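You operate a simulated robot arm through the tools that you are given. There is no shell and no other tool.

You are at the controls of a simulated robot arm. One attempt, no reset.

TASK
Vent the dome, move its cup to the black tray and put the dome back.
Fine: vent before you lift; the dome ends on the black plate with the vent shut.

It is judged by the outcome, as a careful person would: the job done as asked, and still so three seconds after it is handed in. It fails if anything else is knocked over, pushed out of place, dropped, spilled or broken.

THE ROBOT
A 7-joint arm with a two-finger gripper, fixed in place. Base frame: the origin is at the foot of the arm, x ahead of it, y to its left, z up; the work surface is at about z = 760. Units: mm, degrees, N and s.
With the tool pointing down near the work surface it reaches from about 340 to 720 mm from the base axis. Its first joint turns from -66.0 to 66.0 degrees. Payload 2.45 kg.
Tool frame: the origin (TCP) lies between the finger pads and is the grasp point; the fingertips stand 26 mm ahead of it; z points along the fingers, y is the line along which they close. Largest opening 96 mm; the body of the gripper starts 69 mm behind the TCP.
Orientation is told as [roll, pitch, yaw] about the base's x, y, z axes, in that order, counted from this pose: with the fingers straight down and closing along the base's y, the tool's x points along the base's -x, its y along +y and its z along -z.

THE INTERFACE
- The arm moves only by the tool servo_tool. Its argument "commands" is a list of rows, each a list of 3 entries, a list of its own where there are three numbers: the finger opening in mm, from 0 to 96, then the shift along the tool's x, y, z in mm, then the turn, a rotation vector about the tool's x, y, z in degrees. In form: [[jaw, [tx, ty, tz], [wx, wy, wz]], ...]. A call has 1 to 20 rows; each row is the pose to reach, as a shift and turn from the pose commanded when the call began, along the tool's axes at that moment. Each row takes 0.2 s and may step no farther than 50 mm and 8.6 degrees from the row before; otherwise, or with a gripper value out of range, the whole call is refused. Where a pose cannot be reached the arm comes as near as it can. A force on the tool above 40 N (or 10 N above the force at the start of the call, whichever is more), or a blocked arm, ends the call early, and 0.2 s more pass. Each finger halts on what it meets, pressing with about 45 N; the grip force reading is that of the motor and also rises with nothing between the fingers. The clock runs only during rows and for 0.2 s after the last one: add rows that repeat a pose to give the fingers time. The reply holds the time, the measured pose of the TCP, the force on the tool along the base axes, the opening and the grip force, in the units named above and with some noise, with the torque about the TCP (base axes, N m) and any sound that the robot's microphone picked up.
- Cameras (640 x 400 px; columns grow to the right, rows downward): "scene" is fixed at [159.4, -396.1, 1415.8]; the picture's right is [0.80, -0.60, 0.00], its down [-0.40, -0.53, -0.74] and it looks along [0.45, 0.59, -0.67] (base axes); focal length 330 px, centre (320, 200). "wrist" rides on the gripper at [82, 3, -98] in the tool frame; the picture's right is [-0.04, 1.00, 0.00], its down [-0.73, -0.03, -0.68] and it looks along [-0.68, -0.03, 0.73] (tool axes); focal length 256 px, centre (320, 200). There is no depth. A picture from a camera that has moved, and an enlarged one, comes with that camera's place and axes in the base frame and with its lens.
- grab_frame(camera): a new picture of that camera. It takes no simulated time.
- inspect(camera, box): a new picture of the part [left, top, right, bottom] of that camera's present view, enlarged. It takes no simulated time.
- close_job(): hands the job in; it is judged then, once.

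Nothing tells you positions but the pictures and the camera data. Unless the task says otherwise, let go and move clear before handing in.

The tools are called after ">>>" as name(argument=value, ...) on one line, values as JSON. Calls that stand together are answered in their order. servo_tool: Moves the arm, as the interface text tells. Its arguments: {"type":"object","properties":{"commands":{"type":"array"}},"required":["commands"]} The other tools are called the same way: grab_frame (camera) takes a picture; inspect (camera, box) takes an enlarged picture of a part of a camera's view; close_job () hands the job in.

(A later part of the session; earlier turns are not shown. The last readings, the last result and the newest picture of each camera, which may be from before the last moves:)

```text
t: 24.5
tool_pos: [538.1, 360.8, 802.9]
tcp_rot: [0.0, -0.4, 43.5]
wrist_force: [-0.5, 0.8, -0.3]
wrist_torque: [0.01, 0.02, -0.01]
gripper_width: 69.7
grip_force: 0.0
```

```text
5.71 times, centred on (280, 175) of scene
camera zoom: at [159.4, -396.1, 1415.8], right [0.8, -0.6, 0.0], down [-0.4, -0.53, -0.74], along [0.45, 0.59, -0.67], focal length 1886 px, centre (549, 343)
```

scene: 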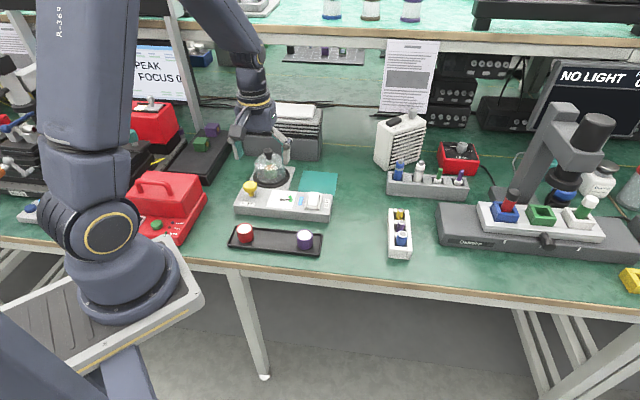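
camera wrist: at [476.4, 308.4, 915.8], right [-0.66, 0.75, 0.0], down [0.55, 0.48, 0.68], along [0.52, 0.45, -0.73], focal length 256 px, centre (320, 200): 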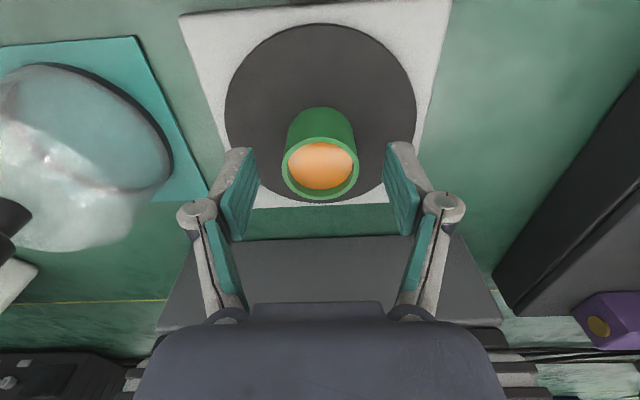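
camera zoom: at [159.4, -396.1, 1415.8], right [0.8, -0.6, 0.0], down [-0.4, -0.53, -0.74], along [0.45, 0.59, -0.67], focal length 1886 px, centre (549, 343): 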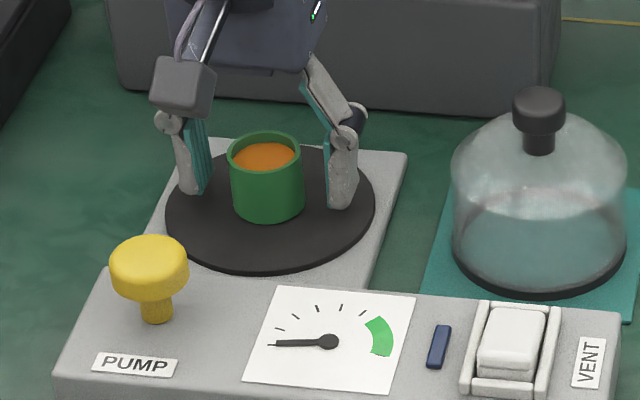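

The fingers are either side of the cup and a few millimetres off the plate. I'll close in stages.

>>> servo_tool(commands=[[60, [0, 0, 0], [0, 0, 0]], [50, [0, 0, 0], [0, 0, 0]], [46, [0, 0, 0], [0, 0, 0]]])

>>> grab_frame(camera="wrist")

```text
t: 25.3
tool_pos: [539.1, 362.5, 802.4]
tcp_rot: [0.0, -0.3, 43.5]
wrist_force: [-0.9, 0.0, 0.6]
wrist_torque: [-0.01, -0.02, 0.0]
gripper_width: 45.8
grip_force: 0.0
```

```text
taken
camera wrist: at [475.9, 307.6, 901.1], right [-0.66, 0.75, 0.0], down [0.55, 0.48, 0.68], along [0.52, 0.45, -0.73], focal length 256 px, centre (320, 200)
```

wrist: 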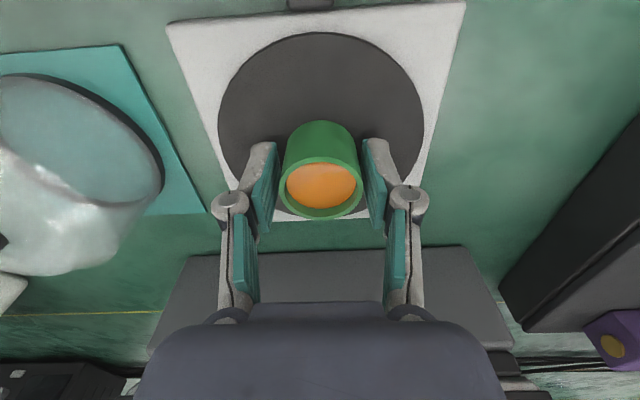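

The fingers are close either side of the cup with no contact force. I'll close fully onto it.

>>> servo_tool(commands=[[42, [0, 0, 0], [0, 0, 0]], [38, [0, 0, 0], [0, 0, 0]], [34, [0, 0, 0], [0, 0, 0]], [34, [0, 0, 0], [0, 0, 0]]])

>>> grab_frame(camera="wrist")

>>> inspect(camera="scene", box=[245, 140, 315, 210])

```text
t: 26.3
tool_pos: [539.0, 361.6, 804.5]
tcp_rot: [-0.1, -0.3, 43.6]
wrist_force: [-1.0, 1.1, 0.9]
wrist_torque: [0.0, -0.01, 0.02]
gripper_width: 38.5
grip_force: 44.8
```

```text
taken
camera wrist: at [475.9, 307.7, 901.2], right [-0.66, 0.75, 0.0], down [0.55, 0.48, 0.68], along [0.52, 0.45, -0.73], focal length 256 px, centre (320, 200)
```

wrist: 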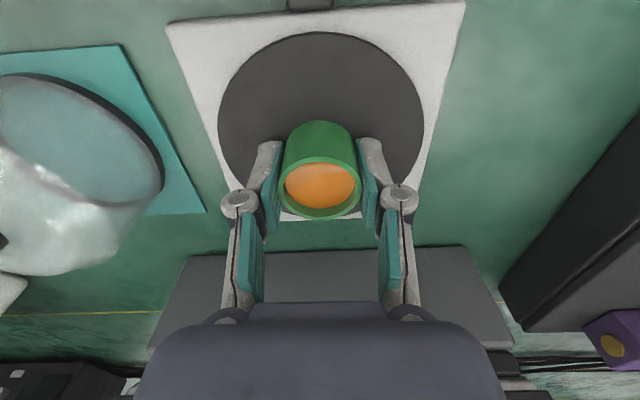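

```text
5.71 times, centred on (280, 175) of scene
camera zoom: at [159.4, -396.1, 1415.8], right [0.8, -0.6, 0.0], down [-0.4, -0.53, -0.74], along [0.45, 0.59, -0.67], focal length 1886 px, centre (549, 343)
```

zoom: 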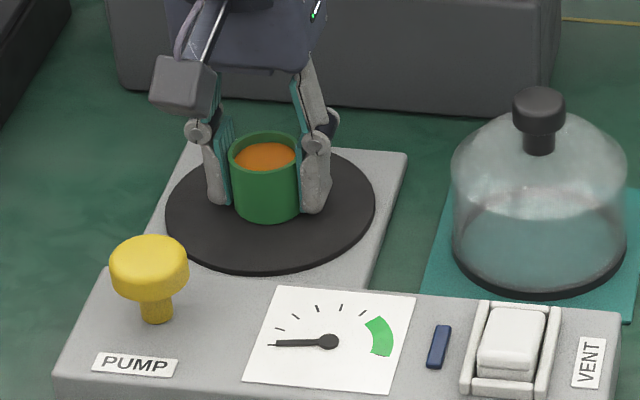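

The cup is held firmly at 38.5 mm. I'll lift it slowly and smoothly so the liquid stays in.

>>> servo_tool(commands=[[34, [0, 0, -2], [0, 0, 0]], [34, [0, 0, -5], [0, 0, 0]], [34, [0, 0, -10], [0, 0, 0]], [34, [0, 0, -16], [0, 0, 0]], [34, [0, 0, -24], [0, 0, 0]], [34, [0, 0, -33], [0, 0, 0]], [34, [0, 0, -43], [0, 0, 0]], [34, [0, 0, -53], [0, 0, 0]], [34, [0, 0, -63], [0, 0, 0]], [34, [0, 0, -73], [0, 0, 0]], [34, [0, 0, -83], [0, 0, 0]], [34, [0, 0, -93], [0, 0, 0]], [34, [0, 0, -103], [0, 0, 0]], [34, [0, 0, -112], [0, 0, 0]], [34, [0, 0, -119], [0, 0, 0]], [34, [0, 0, -124], [0, 0, 0]], [34, [0, 0, -127], [0, 0, 0]], [34, [0, 0, -128], [0, 0, 0]]])

>>> grab_frame(camera="wrist")

>>> inspect(camera="scene", box=[220, 90, 350, 260])

```text
t: 30.1
tool_pos: [537.4, 362.6, 933.3]
tcp_rot: [-0.1, -0.3, 43.5]
wrist_force: [0.2, -0.8, -1.1]
wrist_torque: [0.04, -0.01, -0.01]
gripper_width: 38.4
grip_force: 45.0
```

```text
taken
camera wrist: at [474.7, 306.8, 1029.5], right [-0.66, 0.75, 0.0], down [0.55, 0.48, 0.68], along [0.52, 0.45, -0.73], focal length 256 px, centre (320, 200)
```

wrist: 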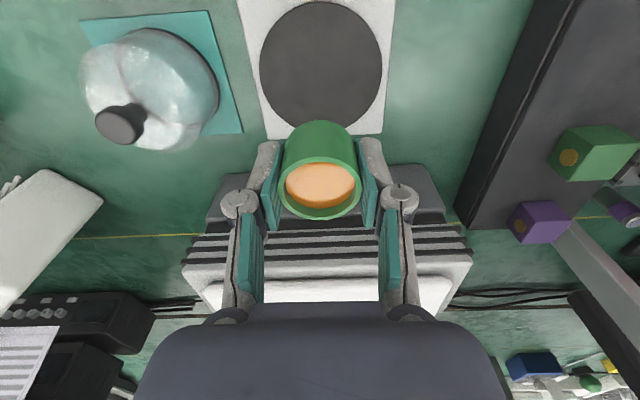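

```text
2.35 times, centred on (285, 175) of scene
camera zoom: at [159.4, -396.1, 1415.8], right [0.8, -0.6, 0.0], down [-0.4, -0.53, -0.74], along [0.45, 0.59, -0.67], focal length 777 px, centre (402, 259)
```

zoom: 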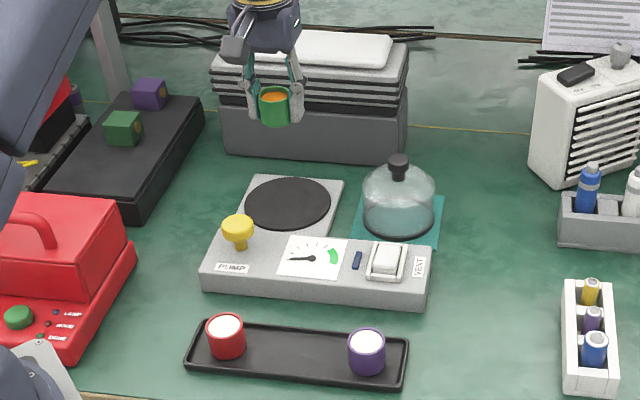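

The cup is up and steady. The gap in the tray between the red and purple cups is centred at about [408.5, 122]. I'll carry the cup there at height with a smooth speed profile.

>>> servo_tool(commands=[[34, [1.9, -0.6, 0], [0, 0, 0]], [34, [7.3, -2.4, 0], [0, 0, 0]], [34, [15.7, -5.2, 0], [0, 0, 0]], [34, [27.0, -8.9, 0], [0, 0, 0]], [34, [40.5, -13.4, 0], [0, 0, 0]], [34, [56.0, -18.5, 0], [0, 0, 0]], [34, [73.0, -24.1, 0], [0, 0, 0]], [34, [91.2, -30.2, 0], [0, 0, 0]], [34, [110.2, -36.4, 0], [0, 0, 0]], [34, [129.6, -42.9, 0], [0, 0, 0]], [34, [149.0, -49.3, 0], [0, 0, 0]], [34, [168.0, -55.5, 0], [0, 0, 0]], [34, [186.2, -61.6, 0], [0, 0, 0]], [34, [203.2, -67.2, 0], [0, 0, 0]], [34, [218.7, -72.3, 0], [0, 0, 0]], [34, [232.2, -76.8, 0], [0, 0, 0]], [34, [243.5, -80.5, 0], [0, 0, 0]], [34, [251.9, -83.3, 0], [0, 0, 0]], [34, [257.3, -85.1, 0], [0, 0, 0]], [34, [259.2, -85.7, 0], [0, 0, 0]]])

>>> grab_frame(camera="wrist")

>>> grab_frame(camera="scene")

```text
t: 34.3
tool_pos: [408.4, 122.5, 930.3]
tcp_rot: [-0.1, -0.4, 43.5]
wrist_force: [-0.1, 0.1, 0.1]
wrist_torque: [-0.02, 0.03, 0.05]
gripper_width: 38.3
grip_force: 45.0
```

```text
taken
camera wrist: at [345.8, 67.5, 1027.9], right [-0.66, 0.75, 0.0], down [0.55, 0.48, 0.68], along [0.52, 0.45, -0.73], focal length 256 px, centre (320, 200)
```

wrist: 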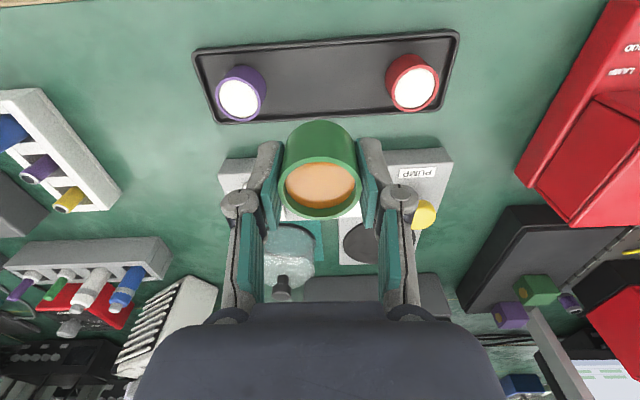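

```text
taken
```

scene: 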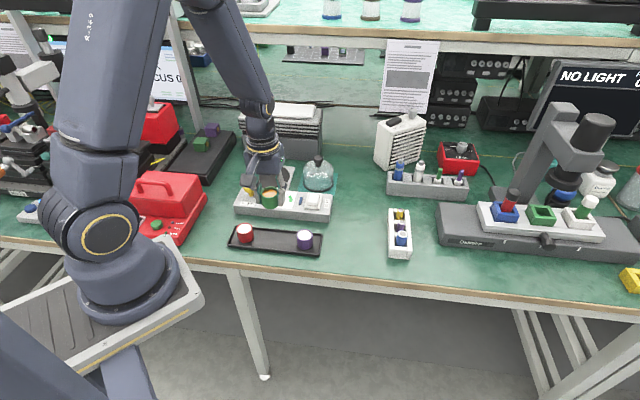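

>>> inspect(camera="wrist", box=[180, 10, 470, 190])

>>> inspect(camera="scene", box=[220, 150, 340, 260])

```text
2.21 times, centred on (325, 100) of wrist
camera zoom: at [345.8, 67.5, 1027.9], right [-0.66, 0.75, 0.0], down [0.55, 0.48, 0.68], along [0.52, 0.45, -0.73], focal length 565 px, centre (309, 421)
```

zoom: 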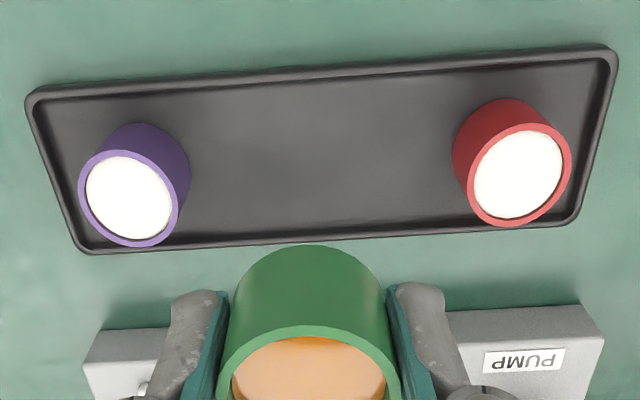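

```text
3.64 times, centred on (280, 205) of scene
camera zoom: at [159.4, -396.1, 1415.8], right [0.8, -0.6, 0.0], down [-0.4, -0.53, -0.74], along [0.45, 0.59, -0.67], focal length 1200 px, centre (466, 182)
```

zoom: 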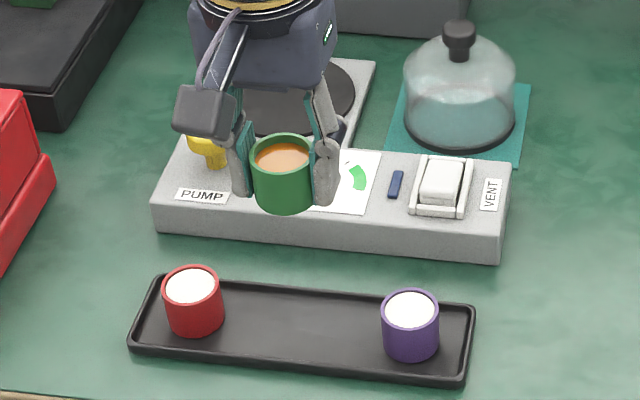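

From both cameras the midpoint of the tray gap is nearer [411, 130], so I shift a few millimetres. Then I'll lower the cup smoothly to about 25 mm above the tray floor and check again.

>>> servo_tool(commands=[[34, [-0.1, 0.1, 1.6], [0, 0, 0]], [34, [-0.4, 0.2, 6.2], [0, 0, 0]], [34, [-0.8, 0.4, 13.2], [0, 0, 0]], [34, [-1.4, 0.7, 22.2], [0, 0, 0]], [34, [-2.0, 1.1, 32.6], [0, 0, 0]], [34, [-2.8, 1.5, 44.1], [0, 0, 0]], [34, [-3.5, 1.9, 56], [0, 0, 0]], [34, [-4.2, 2.2, 67.9], [0, 0, 0]], [34, [-5.0, 2.6, 79.4], [0, 0, 0]], [34, [-5.6, 3.0, 89.8], [0, 0, 0]], [34, [-6.2, 3.3, 98.8], [0, 0, 0]], [34, [-6.6, 3.5, 105.8], [0, 0, 0]], [34, [-6.9, 3.6, 110.4], [0, 0, 0]], [34, [-7, 3.7, 112], [0, 0, 0]]])

>>> grab_frame(camera="wrist")

>>> inspect(camera="scene", box=[220, 180, 330, 270])

```text
t: 37.3
tool_pos: [412.7, 127.4, 817.4]
tcp_rot: [-0.1, -0.3, 43.5]
wrist_force: [-0.4, 1.1, -0.3]
wrist_torque: [0.04, 0.0, -0.03]
gripper_width: 38.4
grip_force: 44.9
```

```text
taken
camera wrist: at [349.6, 74.1, 915.3], right [-0.66, 0.75, 0.0], down [0.55, 0.48, 0.68], along [0.52, 0.45, -0.73], focal length 256 px, centre (320, 200)
```

wrist: 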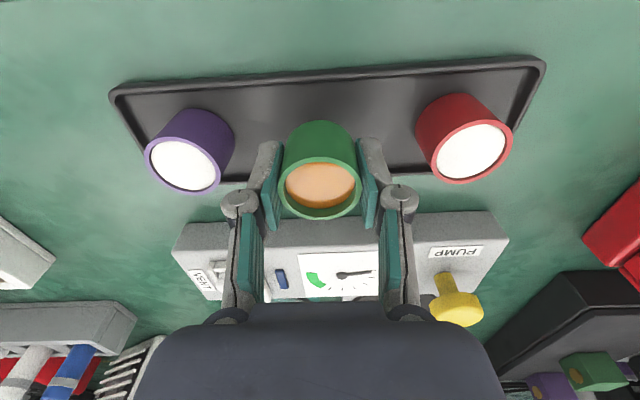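

```text
4.44 times, centred on (275, 225) of scene
camera zoom: at [159.4, -396.1, 1415.8], right [0.8, -0.6, 0.0], down [-0.4, -0.53, -0.74], along [0.45, 0.59, -0.67], focal length 1467 px, centre (520, 89)
```

zoom: 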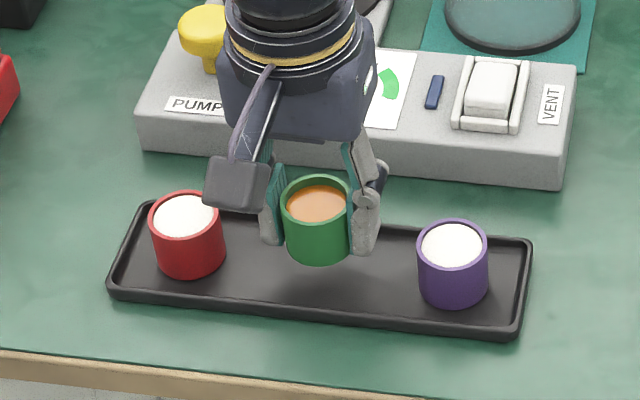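

The green cup hangs midway between the red and purple cups and in line with them. I'll lower it slowly toward the tray floor.

>>> servo_tool(commands=[[34, [0, 0, 2], [0, 0, 0]], [34, [0, 0, 5], [0, 0, 0]], [34, [0, 0, 9], [0, 0, 0]], [34, [0, 0, 13], [0, 0, 0]], [34, [0, 0, 16], [0, 0, 0]], [34, [0, 0, 18], [0, 0, 0]], [34, [0, 0, 18], [0, 0, 0]]])

>>> inspect(camera="scene", box=[220, 190, 330, 270])

```text
t: 38.9
tool_pos: [412.4, 127.2, 800.5]
tcp_rot: [-0.2, -0.4, 43.5]
wrist_force: [-0.4, -0.2, -0.4]
wrist_torque: [0.0, -0.01, -0.01]
gripper_width: 38.4
grip_force: 44.9
```

```text
5.00 times, centred on (275, 230) of scene
camera zoom: at [159.4, -396.1, 1415.8], right [0.8, -0.6, 0.0], down [-0.4, -0.53, -0.74], along [0.45, 0.59, -0.67], focal length 1650 px, centre (545, 50)
```

zoom: 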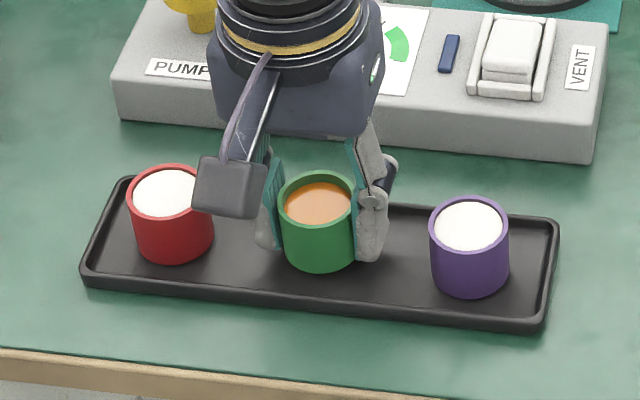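

>>> servo_tool(commands=[[34, [0, 0, 1.5], [0, 0, 0]], [34, [0, 0, 3], [0, 0, 0]]])

```text
t: 39.5
tool_pos: [411.8, 128.8, 797.4]
tcp_rot: [-0.1, -0.3, 43.5]
wrist_force: [0.2, 0.7, -0.8]
wrist_torque: [0.02, 0.01, -0.01]
gripper_width: 38.4
grip_force: 45.2
```

No contact yet at z = 797. I continue in 1.5 mm steps.

>>> servo_tool(commands=[[34, [0, 0, 1.5], [0, 0, 0]], [34, [0, 0, 1.5], [0, 0, 0]]])

```text
t: 40.1
tool_pos: [412.0, 128.0, 796.1]
tcp_rot: [-0.2, -0.3, 43.5]
wrist_force: [0.2, -0.2, 0.0]
wrist_torque: [-0.01, -0.03, 0.03]
gripper_width: 38.4
grip_force: 45.1
```

>>> servo_tool(commands=[[34, [0, 0, 1.2], [0, 0, 0]], [34, [0, 0, 1.2], [0, 0, 0]]])

>>> inspect(camera="scene", box=[220, 190, 330, 270])

```text
t: 40.7
tool_pos: [412.7, 128.8, 795.0]
tcp_rot: [0.0, -0.3, 43.6]
wrist_force: [0.6, -0.9, 0.2]
wrist_torque: [0.01, -0.02, 0.01]
gripper_width: 38.6
grip_force: 45.5
```

```text
5.00 times, centred on (275, 230) of scene
camera zoom: at [159.4, -396.1, 1415.8], right [0.8, -0.6, 0.0], down [-0.4, -0.53, -0.74], along [0.45, 0.59, -0.67], focal length 1650 px, centre (545, 50)
```

zoom: 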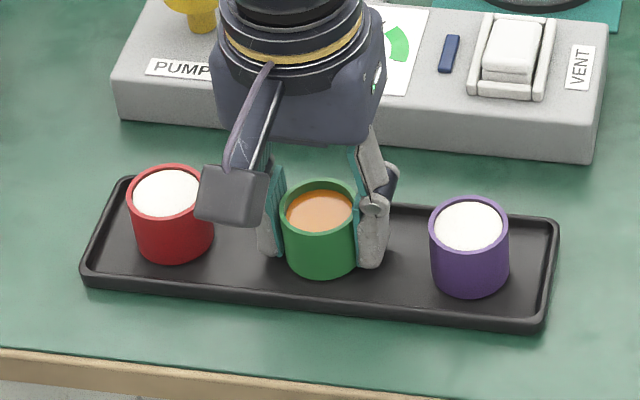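

>>> servo_tool(commands=[[34, [0, 0, 1], [0, 0, 0]], [34, [0, 0, 1], [0, 0, 0]]])

```text
t: 41.3
tool_pos: [412.9, 127.7, 793.7]
tcp_rot: [-0.2, -0.3, 43.5]
wrist_force: [-1.7, -0.8, 13.5]
wrist_torque: [0.01, 0.1, -0.02]
gripper_width: 38.5
grip_force: 44.9
```

The cup has touched the tray floor (13.5 N). I'll ease off slightly and open the fingers slowly.

>>> servo_tool(commands=[[34, [0, 0, -0.6], [0, 0, 0]], [38, [0, 0, -0.6], [0, 0, 0]], [42, [0, 0, -0.6], [0, 0, 0]], [48, [0, 0, -0.6], [0, 0, 0]], [56, [0, 0, -0.6], [0, 0, 0]], [60, [0, 0, -0.6], [0, 0, 0]]])

>>> inspect(camera="scene", box=[220, 190, 330, 270])

>>> grab_frame(camera="wrist")

```text
t: 42.7
tool_pos: [412.0, 128.6, 793.5]
tcp_rot: [-0.1, -0.3, 43.6]
wrist_force: [-0.5, 0.3, -0.1]
wrist_torque: [-0.03, -0.03, 0.0]
gripper_width: 60.0
grip_force: 0.1
```

```text
5.00 times, centred on (275, 230) of scene
camera zoom: at [159.4, -396.1, 1415.8], right [0.8, -0.6, 0.0], down [-0.4, -0.53, -0.74], along [0.45, 0.59, -0.67], focal length 1650 px, centre (545, 50)
```

zoom: 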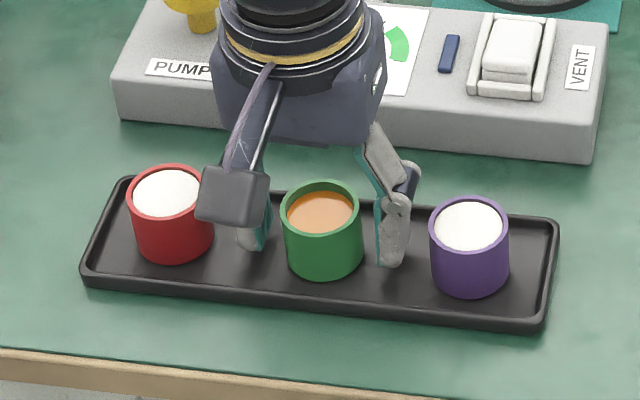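

```text
taken
camera wrist: at [349.5, 74.3, 891.7], right [-0.66, 0.75, 0.0], down [0.55, 0.48, 0.68], along [0.52, 0.45, -0.73], focal length 256 px, centre (320, 200)
```

wrist: 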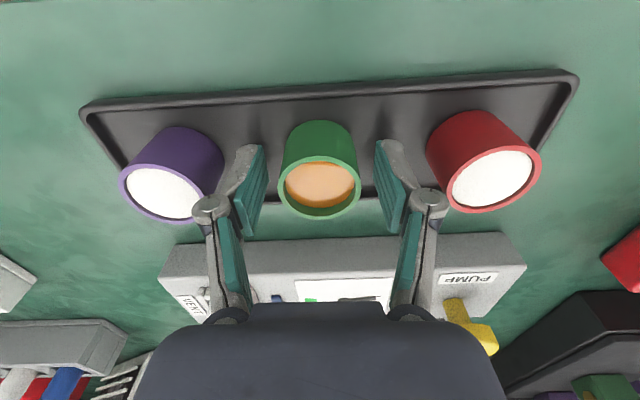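

The green cup stands in the tray between the other two, upright and unspilled. I'll rise straight up, then travel back over the dome.

>>> servo_tool(commands=[[60, [0, 0, -12], [0, 0, 0]], [60, [0, 0, -32], [0, 0, 0]], [60, [0, 0, -62], [0, 0, 0]], [60, [0, 0, -97], [0, 0, 0]], [60, [0, 0, -132], [0, 0, 0]], [60, [0, 0, -160], [0, 0, 0]], [60, [-20, -5, -167], [0, 0, 0]], [60, [-50, -13, -167], [0, 0, 0]], [60, [-85, -23, -167], [0, 0, 0]], [60, [-120, -32, -167], [0, 0, 0]], [60, [-155, -41, -167], [0, 0, 0]], [60, [-190, -51, -167], [0, 0, 0]], [60, [-220, -59, -167], [0, 0, 0]], [60, [-243, -65, -167], [0, 0, 0]], [60, [-253, -67.5, -167], [0, 0, 0]], [60, [-253, -67.5, -167], [0, 0, 0]]])

>>> grab_frame(camera="wrist")

>>> inspect(camera="scene", box=[220, 120, 350, 260])

```text
t: 46.1
tool_pos: [640.5, 254.0, 961.5]
tcp_rot: [-0.1, -0.2, 43.4]
wrist_force: [-0.2, -0.8, -1.1]
wrist_torque: [-0.03, 0.01, 0.0]
gripper_width: 60.2
grip_force: 0.1
```

```text
taken
camera wrist: at [577.8, 200.2, 1059.9], right [-0.66, 0.75, 0.0], down [0.55, 0.48, 0.68], along [0.51, 0.45, -0.73], focal length 256 px, centre (320, 200)
```

wrist: 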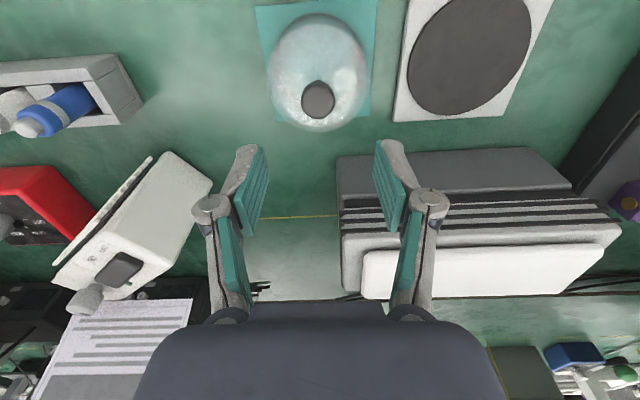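

```text
2.86 times, centred on (285, 190) of scene
camera zoom: at [159.4, -396.1, 1415.8], right [0.8, -0.6, 0.0], down [-0.4, -0.53, -0.74], along [0.45, 0.59, -0.67], focal length 943 px, centre (420, 229)
```

zoom: 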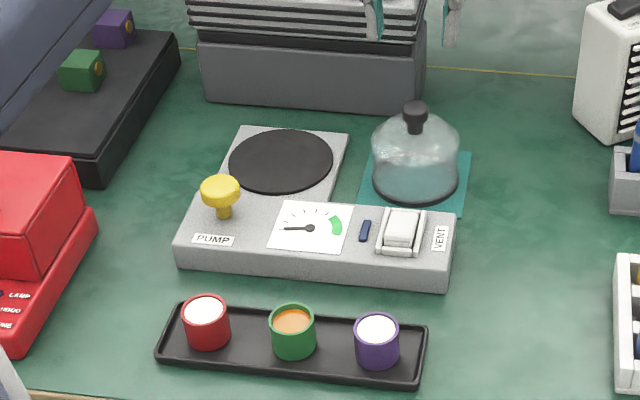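

The tray now holds all three cups, and the dome's knob is straight below at about [642.5, 254]. I'll lower to just above the knob and check alignment.

>>> servo_tool(commands=[[60, [0, -1, 30], [0, 0, 0]], [60, [0, -1, 60], [0, 0, 0]], [60, [0, -1, 78], [0, 0, 0]], [60, [0, -1, 78], [0, 0, 0]]])

>>> inspect(camera="wrist", box=[200, 40, 440, 240])

>>> inspect(camera="scene", box=[270, 120, 350, 210])

```text
t: 47.1
tool_pos: [644.2, 252.0, 883.8]
tcp_rot: [-0.1, -0.3, 43.5]
wrist_force: [0.2, 0.0, 0.8]
wrist_torque: [-0.01, 0.0, -0.01]
gripper_width: 60.2
grip_force: 0.0
```

```text
2.00 times, centred on (320, 140) of wrist
camera zoom: at [580.3, 198.3, 980.4], right [-0.66, 0.75, 0.0], down [0.55, 0.48, 0.68], along [0.51, 0.45, -0.73], focal length 512 px, centre (320, 320)
```

zoom: 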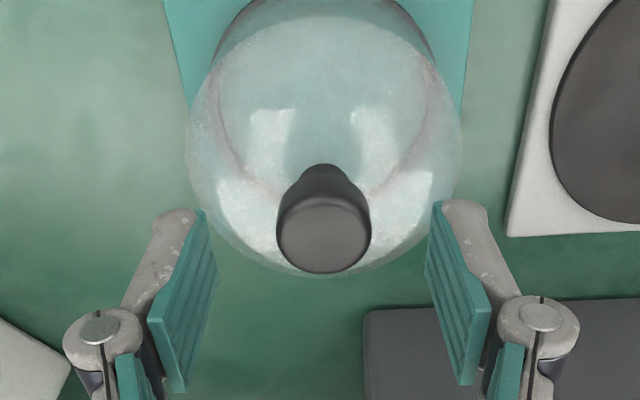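

```text
4.44 times, centred on (310, 165) of scene
camera zoom: at [159.4, -396.1, 1415.8], right [0.8, -0.6, 0.0], down [-0.4, -0.53, -0.74], along [0.45, 0.59, -0.67], focal length 1467 px, centre (364, 356)
```

zoom: 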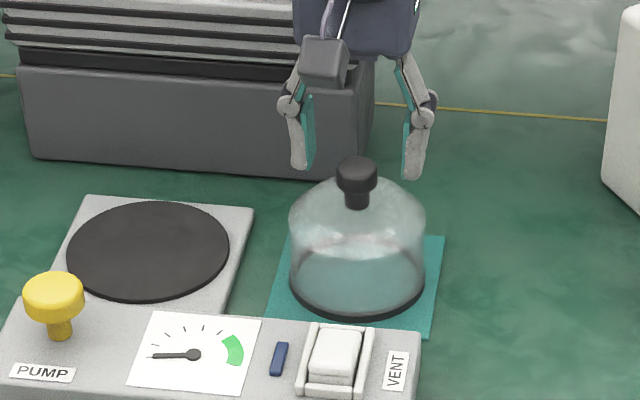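

The knob is centred within about a millimetre. I'll lower to z ≈ 858.5, a little higher than before so the tips clear the glass, and close on the knob.

>>> servo_tool(commands=[[60, [0, 0.8, 10], [0, 0, 0]], [60, [0, 0.8, 18], [0, 0, 0]], [60, [0, 0.8, 25], [0, 0, 0]], [60, [0, 0.8, 25], [0, 0, 0]]])

>>> servo_tool(commands=[[48, [0, 0, 0], [0, 0, 0]], [36, [0, 0, 0], [0, 0, 0]], [30, [0, 0, 0], [0, 0, 0]]])

>>> inspect(camera="scene", box=[270, 120, 350, 210])

```text
t: 48.1
tool_pos: [642.0, 252.8, 858.3]
tcp_rot: [0.0, -0.3, 43.5]
wrist_force: [-0.9, -0.9, -0.2]
wrist_torque: [0.03, -0.04, 0.02]
gripper_width: 60.1
grip_force: 0.1
```

```text
t: 48.9
tool_pos: [643.1, 252.4, 859.1]
tcp_rot: [-0.1, -0.4, 43.5]
wrist_force: [0.5, -0.1, -0.3]
wrist_torque: [-0.03, 0.0, 0.0]
gripper_width: 29.8
grip_force: 0.0
```

```text
4.44 times, centred on (310, 165) of scene
camera zoom: at [159.4, -396.1, 1415.8], right [0.8, -0.6, 0.0], down [-0.4, -0.53, -0.74], along [0.45, 0.59, -0.67], focal length 1467 px, centre (364, 356)
```

zoom: 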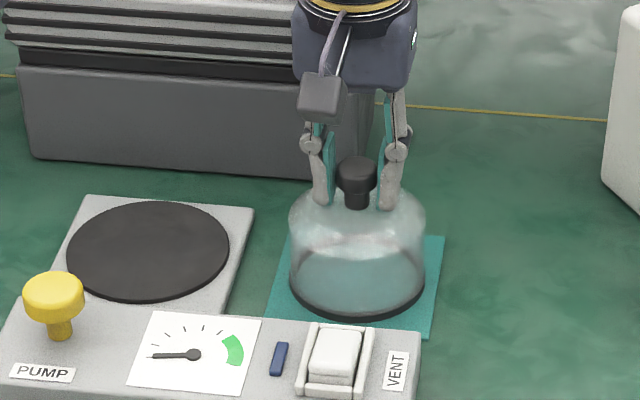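

No contact force this time. I'll close fully on the knob and lift a little.

>>> servo_tool(commands=[[20, [0, 0, 0], [0, 0, 0]], [10, [0, 0, 0], [0, 0, 0]], [10, [0, 0, 0], [0, 0, 0]], [10, [0, 0, 0], [0, 0, 0]]])

>>> servo_tool(commands=[[10, [0, 0, -3], [0, 0, 0]], [10, [0, 0, -8], [0, 0, 0]], [10, [0, 0, -15], [0, 0, 0]], [10, [0, 0, -15], [0, 0, 0]]])

>>> inspect(camera="scene", box=[270, 120, 350, 210])

>>> grab_frame(camera="wrist")

```text
t: 49.9
tool_pos: [643.3, 252.6, 859.1]
tcp_rot: [-0.2, -0.2, 43.4]
wrist_force: [-0.3, -0.1, -0.4]
wrist_torque: [-0.01, 0.07, 0.0]
gripper_width: 25.8
grip_force: 45.0
```

```text
t: 50.9
tool_pos: [641.1, 252.4, 874.8]
tcp_rot: [-0.1, -0.4, 43.5]
wrist_force: [-0.4, -0.3, -1.3]
wrist_torque: [0.02, 0.01, 0.0]
gripper_width: 26.0
grip_force: 45.2
```

```text
4.44 times, centred on (310, 165) of scene
camera zoom: at [159.4, -396.1, 1415.8], right [0.8, -0.6, 0.0], down [-0.4, -0.53, -0.74], along [0.45, 0.59, -0.67], focal length 1467 px, centre (364, 356)
```

zoom: 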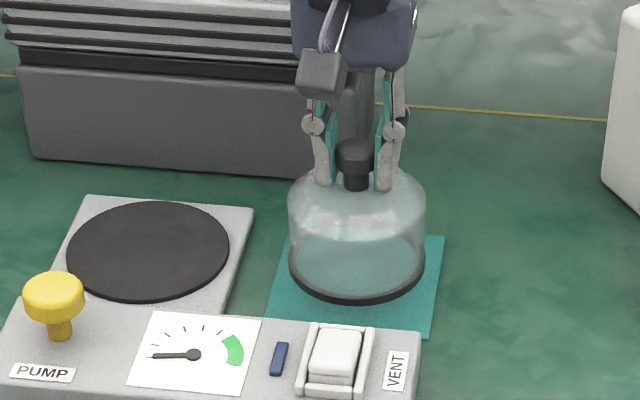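

```text
taken
camera wrist: at [579.5, 199.2, 971.9], right [-0.66, 0.75, 0.0], down [0.55, 0.48, 0.68], along [0.51, 0.45, -0.73], focal length 256 px, centre (320, 200)
```

wrist: 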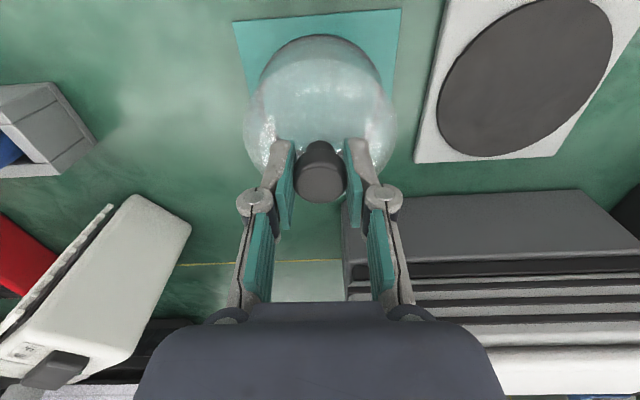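

The dome is held again. I'll lift it a bit more and carry it back along the station to above the black plate.

>>> servo_tool(commands=[[10, [0, 0, -12], [0, 0, 0]], [10, [0, 0, -28], [0, 0, 0]], [10, [0, 0, -40], [0, 0, 0]], [10, [0.2, 15, -42], [0, 0, 0]], [10, [0.4, 40, -42], [0, 0, 0]], [10, [0.7, 70, -42], [0, 0, 0]], [10, [1, 100, -42], [0, 0, 0]], [10, [1.3, 128, -42], [0, 0, 0]], [10, [1.5, 145, -42], [0, 0, 0]], [10, [1.5, 151.3, -42], [0, 0, 0]], [10, [1.5, 151.3, -42], [0, 0, 0]], [10, [1.5, 151.3, -42], [0, 0, 0]]])

>>> inspect(camera="wrist", box=[200, 0, 440, 220])

>>> inspect(camera="scene", box=[240, 120, 330, 220])

```text
t: 53.5
tool_pos: [535.3, 362.1, 915.6]
tcp_rot: [-0.2, -0.3, 43.5]
wrist_force: [0.3, -0.7, -1.1]
wrist_torque: [0.0, -0.01, 0.01]
gripper_width: 26.1
grip_force: 44.5
```

```text
1.82 times, centred on (320, 110) of wrist
camera zoom: at [473.5, 307.9, 1014.3], right [-0.66, 0.75, 0.0], down [0.55, 0.48, 0.68], along [0.52, 0.45, -0.73], focal length 465 px, centre (320, 364)
```

zoom: 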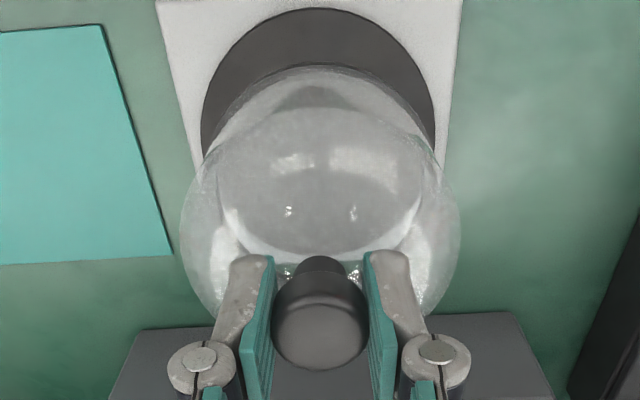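

```text
4.00 times, centred on (285, 170) of scene
camera zoom: at [159.4, -396.1, 1415.8], right [0.8, -0.6, 0.0], down [-0.4, -0.53, -0.74], along [0.45, 0.59, -0.67], focal length 1320 px, centre (460, 320)
```

zoom: 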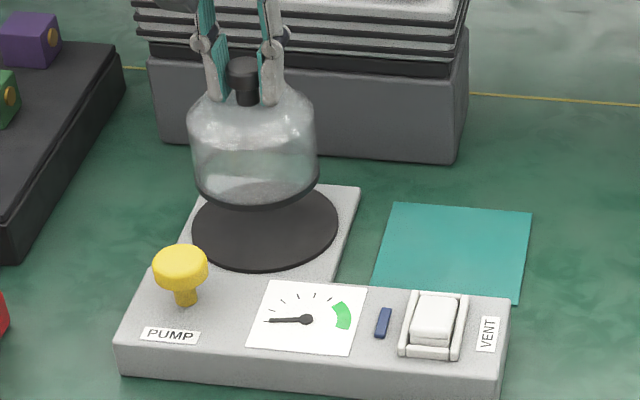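

The dome is over the plate, within about a millimetre or two. I'll lower it most of the way and compare it with the black disc again.

>>> servo_tool(commands=[[10, [0, -1, 10], [0, 0, 0]], [10, [0, -1, 22], [0, 0, 0]], [10, [0, -1, 32], [0, 0, 0]], [10, [0, -1, 39], [0, 0, 0]], [10, [0, -1, 39], [0, 0, 0]]])

>>> inspect(camera="wrist", box=[200, 0, 440, 220])

>>> inspect(camera="scene", box=[240, 140, 310, 210])

```text
t: 54.7
tool_pos: [536.5, 361.1, 877.0]
tcp_rot: [-0.2, -0.5, 43.4]
wrist_force: [0.6, -0.4, -1.4]
wrist_torque: [0.02, 0.0, -0.04]
gripper_width: 26.0
grip_force: 45.0
```

```text
1.82 times, centred on (320, 110) of wrist
camera zoom: at [474.5, 307.7, 974.8], right [-0.66, 0.75, 0.0], down [0.55, 0.48, 0.68], along [0.52, 0.45, -0.73], focal length 465 px, centre (320, 364)
```

zoom: 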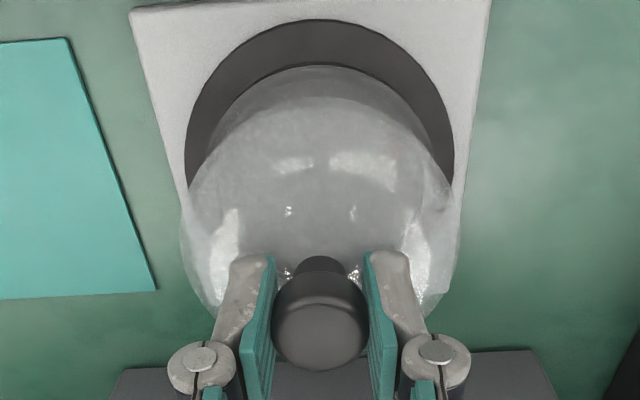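

```text
5.71 times, centred on (275, 175) of scene
camera zoom: at [159.4, -396.1, 1415.8], right [0.8, -0.6, 0.0], down [-0.4, -0.53, -0.74], along [0.45, 0.59, -0.67], focal length 1886 px, centre (577, 343)
```

zoom: 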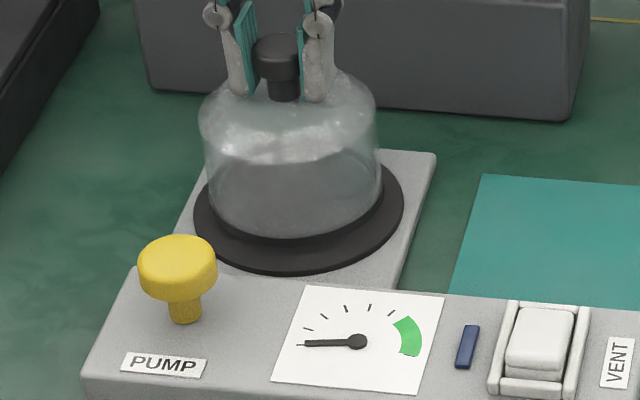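

The dome is nicely centred over the disc and about 8 mm above it. I'll lower in small steps and feel for contact.

>>> servo_tool(commands=[[10, [0, -0.7, 2], [0, 0, 0]], [10, [0, -0.7, 4], [0, 0, 0]], [10, [0, -0.7, 5.5], [0, 0, 0]]])

```text
t: 55.5
tool_pos: [538.9, 359.9, 871.2]
tcp_rot: [0.0, -0.3, 43.5]
wrist_force: [0.3, 0.2, -0.7]
wrist_torque: [-0.01, 0.02, -0.03]
gripper_width: 26.0
grip_force: 44.6
```

>>> servo_tool(commands=[[10, [0, 0, 1.2], [0, 0, 0]], [10, [0, 0, 1.2], [0, 0, 0]]])

```text
t: 56.1
tool_pos: [538.0, 360.5, 870.7]
tcp_rot: [-0.1, -0.3, 43.6]
wrist_force: [0.1, 0.3, -1.3]
wrist_torque: [-0.01, 0.02, 0.02]
gripper_width: 25.9
grip_force: 44.9
```

>>> servo_tool(commands=[[10, [0, 0, 1.2], [0, 0, 0]], [10, [0, 0, 1.2], [0, 0, 0]]])

```text
t: 56.7
tool_pos: [538.4, 359.8, 870.3]
tcp_rot: [-0.3, -0.4, 43.6]
wrist_force: [-0.2, -2.7, 8.2]
wrist_torque: [-0.15, 0.39, -0.01]
gripper_width: 26.0
grip_force: 44.8
```

Contact is felt (about 8 N). I'll release here and check that the dome sits flat.

>>> servo_tool(commands=[[10, [0, 0, 0.4], [0, 0, 0]], [24, [0, 0, 0.2], [0, 0, 0]], [30, [0, 0, 0], [0, 0, 0]], [40, [0, 0, 0], [0, 0, 0]], [52, [0, 0, 0], [0, 0, 0]], [60, [0, 0, 0], [0, 0, 0]], [60, [0, 0, 0], [0, 0, 0]]])

>>> inspect(camera="scene", box=[240, 140, 310, 210])

>>> inspect(camera="wrist", box=[200, 0, 440, 220])

```text
t: 58.3
tool_pos: [537.3, 359.8, 870.2]
tcp_rot: [0.0, -0.3, 43.5]
wrist_force: [0.2, -0.3, 0.2]
wrist_torque: [-0.02, 0.01, -0.02]
gripper_width: 60.0
grip_force: 0.0
```

```text
5.71 times, centred on (275, 175) of scene
camera zoom: at [159.4, -396.1, 1415.8], right [0.8, -0.6, 0.0], down [-0.4, -0.53, -0.74], along [0.45, 0.59, -0.67], focal length 1886 px, centre (577, 343)
```

zoom: 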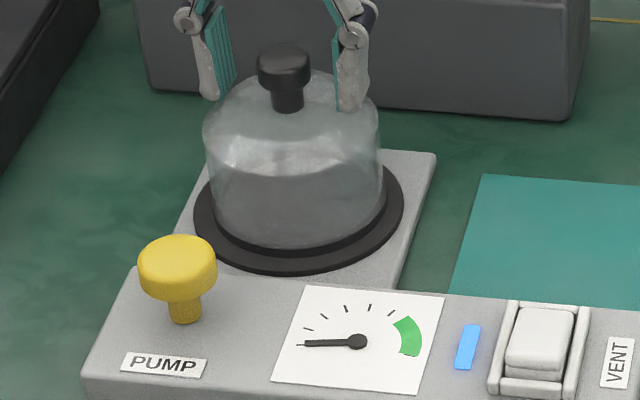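

```text
1.82 times, centred on (320, 110) of wrist
camera zoom: at [474.8, 306.4, 967.1], right [-0.66, 0.75, 0.0], down [0.55, 0.48, 0.68], along [0.52, 0.45, -0.73], focal length 465 px, centre (320, 364)
```

zoom: 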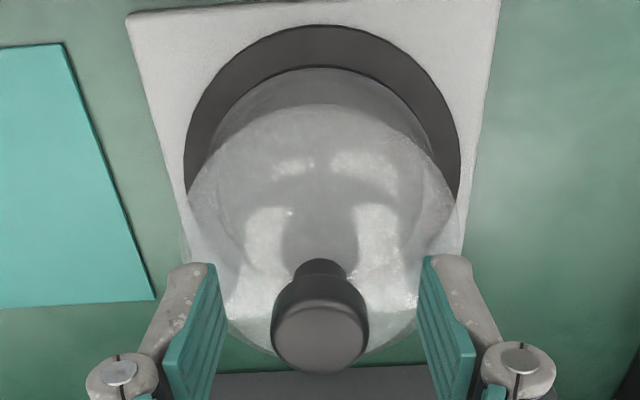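

The dome is seated on the black plate and the blue lamp is lit again. Next I'll rise clear, go over to the rocker with closed fingers, and look at its raised near end so I can shut the vent.

>>> servo_tool(commands=[[60, [0, 0, -15], [0, 0, 0]], [60, [0, 0, -40], [0, 0, 0]], [60, [0, 0, -70], [0, 0, 0]], [60, [0, 0, -95], [0, 0, 0]], [40, [18, -21, -100], [0, 0, 0]], [20, [42, -49, -100], [0, 0, 0]], [0, [68, -79, -100], [0, 0, 0]], [0, [94, -109, -100], [0, 0, 0]], [0, [118, -137, -90], [0, 0, 0]], [0, [134, -155, -70], [0, 0, 0]], [0, [138.9, -160.5, -60], [0, 0, 0]], [0, [138.9, -160.5, -60], [0, 0, 0]]])

>>> inspect(camera="wrist", box=[240, 20, 400, 160])

>>> inspect(camera="scene", box=[220, 140, 350, 260])

>>> inspect(camera="scene", box=[285, 175, 345, 230])

```text
t: 60.9
tool_pos: [546.3, 149.2, 930.3]
tcp_rot: [0.0, -0.3, 43.5]
wrist_force: [0.5, -0.2, 1.0]
wrist_torque: [-0.04, -0.01, 0.0]
gripper_width: 0.0
grip_force: 28.5
```

```text
2.86 times, centred on (320, 90) of wrist
camera zoom: at [483.4, 94.9, 1026.7], right [-0.66, 0.75, 0.0], down [0.55, 0.48, 0.68], along [0.51, 0.45, -0.73], focal length 731 px, centre (320, 514)
```

zoom: 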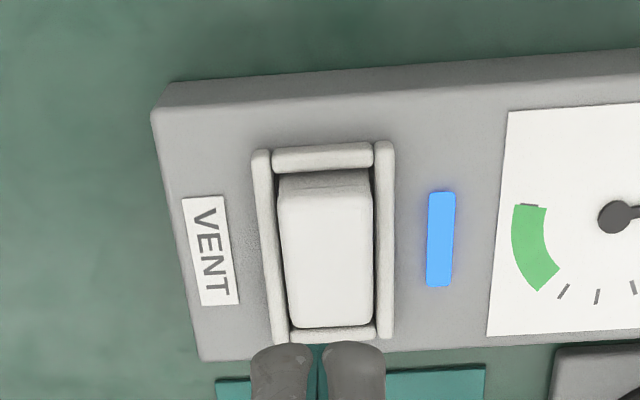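

```text
3.33 times, centred on (285, 200) of scene
camera zoom: at [159.4, -396.1, 1415.8], right [0.8, -0.6, 0.0], down [-0.4, -0.53, -0.74], along [0.45, 0.59, -0.67], focal length 1100 px, centre (437, 200)
```

zoom: 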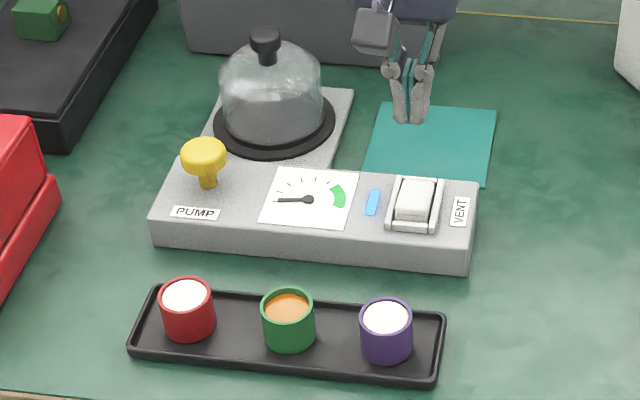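

```text
7.27 times, centred on (315, 202) of scene
camera zoom: at [159.4, -396.1, 1415.8], right [0.8, -0.6, 0.0], down [-0.4, -0.53, -0.74], along [0.45, 0.59, -0.67], focal length 2401 px, centre (356, 182)
```

zoom: 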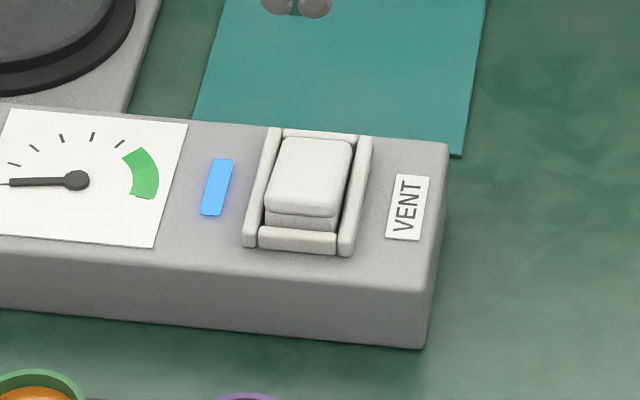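

The rocker's near end is raised now, at about [545.5, 150, 800]. With the same tilt as before I'll bring the closed fingertips above that near part of the paddle.

>>> servo_tool(commands=[[0, [-4, 1, 15], [0, -8.5, 0]], [0, [-9.8, 1.8, 35], [0, -17, 0]], [0, [-9.8, 1.8, 60], [0, -17, 0]], [0, [-9.8, 1.8, 82], [0, -17, 0]], [0, [-9.8, 1.8, 82], [0, -17, 0]]])

>>> inspect(camera="scene", box=[285, 165, 345, 230])

>>> inspect(camera="wrist", box=[220, 0, 420, 220])

```text
t: 62.1
tool_pos: [554.6, 155.5, 845.5]
tcp_rot: [-0.2, -17.3, 43.6]
wrist_force: [-0.1, -0.4, 0.3]
wrist_torque: [-0.01, 0.0, 0.01]
gripper_width: 0.0
grip_force: 28.7
```

```text
6.15 times, centred on (315, 198) of scene
camera zoom: at [159.4, -396.1, 1415.8], right [0.8, -0.6, 0.0], down [-0.4, -0.53, -0.74], along [0.45, 0.59, -0.67], focal length 2031 px, centre (351, 215)
```

zoom: 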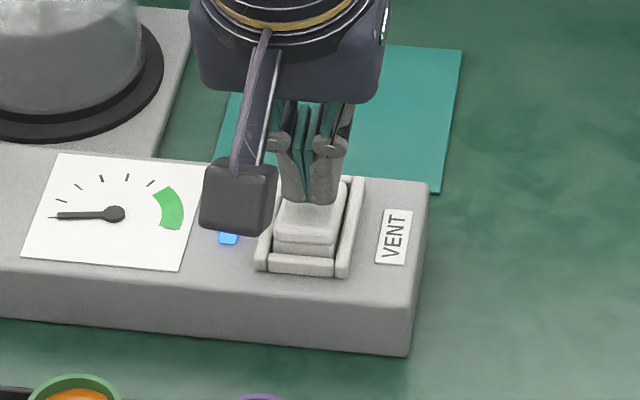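

```text
1.82 times, centred on (320, 110) of wrist
camera zoom: at [471.9, 84.3, 915.9], right [-0.66, 0.75, 0.01], down [0.38, 0.32, 0.87], along [0.65, 0.58, -0.5], focal length 465 px, centre (320, 364)
```

zoom: 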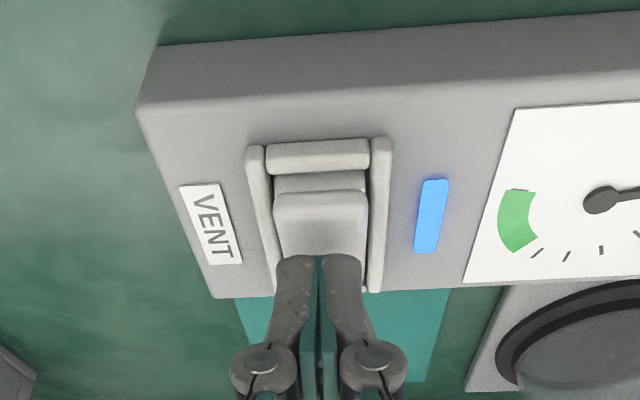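

The tips will land about 9 mm inside the raised near edge, laterally centred. I'll press straight down in small steps.

>>> servo_tool(commands=[[0, [1.2, 0, 3.8], [0, 0, 0]], [0, [2.4, 0, 7.6], [0, 0, 0]], [0, [3.3, 0, 10.5], [0, 0, 0]], [0, [3.9, 0, 12.4], [0, 0, 0]]])

>>> inspect(camera="scene", box=[285, 165, 345, 230])

```text
t: 63.1
tool_pos: [554.7, 156.0, 835.5]
tcp_rot: [-0.2, -17.3, 43.7]
wrist_force: [-10.3, -5.8, 27.7]
wrist_torque: [-0.17, 0.41, -0.04]
gripper_width: 5.8
grip_force: 28.4
```

```text
6.15 times, centred on (315, 198) of scene
camera zoom: at [158.6, -396.4, 1415.8], right [0.8, -0.6, 0.0], down [-0.4, -0.53, -0.75], along [0.45, 0.59, -0.67], focal length 2031 px, centre (351, 215)
```

zoom: 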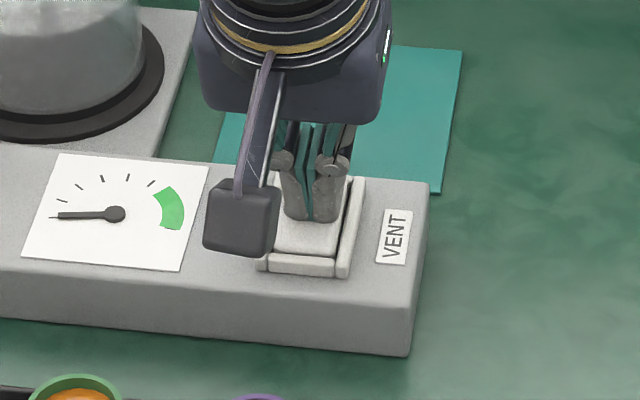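

The near end seems to have gone down. I'll lift off and check that the rocker has latched in the shut position.

>>> servo_tool(commands=[[0, [-6, 0, -19], [0, 0, 0]], [0, [-15, 0, -48], [0, 0, 0]], [0, [-26, 0, -86], [0, 0, 0]], [0, [-26, 0, -86], [0, 8.5, 0]], [0, [-26, 0, -86], [0, 17, 0]], [0, [-26, 0, -86], [0, 17, 0]]])

>>> inspect(camera="scene", box=[285, 175, 345, 230])

>>> inspect(camera="wrist", box=[220, 0, 420, 160])

>>> grab_frame(camera="scene")

```text
t: 64.5
tool_pos: [552.7, 156.7, 924.0]
tcp_rot: [-0.3, -0.3, 43.5]
wrist_force: [-0.6, -1.9, 0.3]
wrist_torque: [0.01, 0.02, -0.03]
gripper_width: 0.0
grip_force: 27.9
```

```text
7.27 times, centred on (315, 202) of scene
camera zoom: at [159.4, -396.1, 1415.8], right [0.8, -0.6, 0.0], down [-0.4, -0.53, -0.74], along [0.45, 0.59, -0.67], focal length 2401 px, centre (356, 182)
```

zoom: 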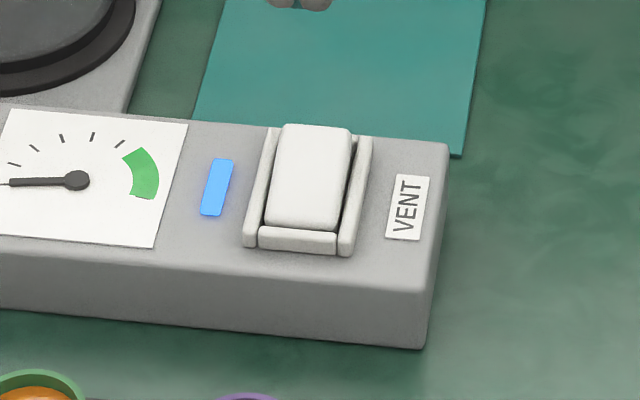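

```text
2.50 times, centred on (320, 80) of wrist
camera zoom: at [490.0, 103.1, 1021.8], right [-0.66, 0.75, 0.0], down [0.55, 0.48, 0.68], along [0.51, 0.45, -0.73], focal length 640 px, centre (320, 500)
```

zoom: 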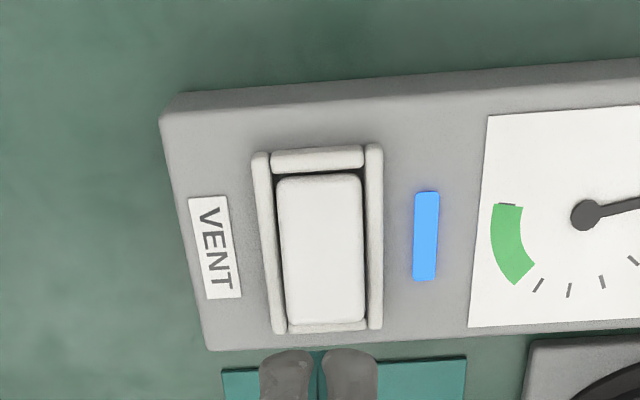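

```text
taken
```

scene: 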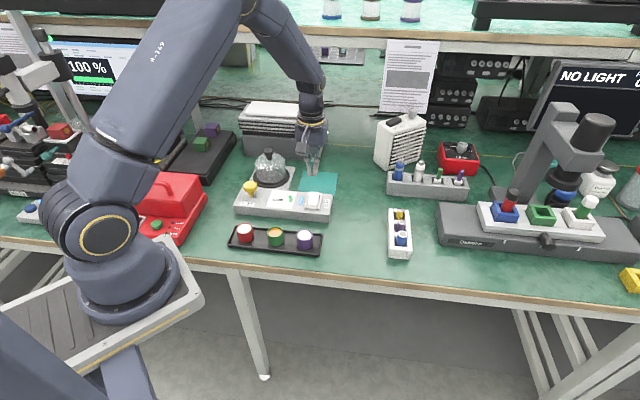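

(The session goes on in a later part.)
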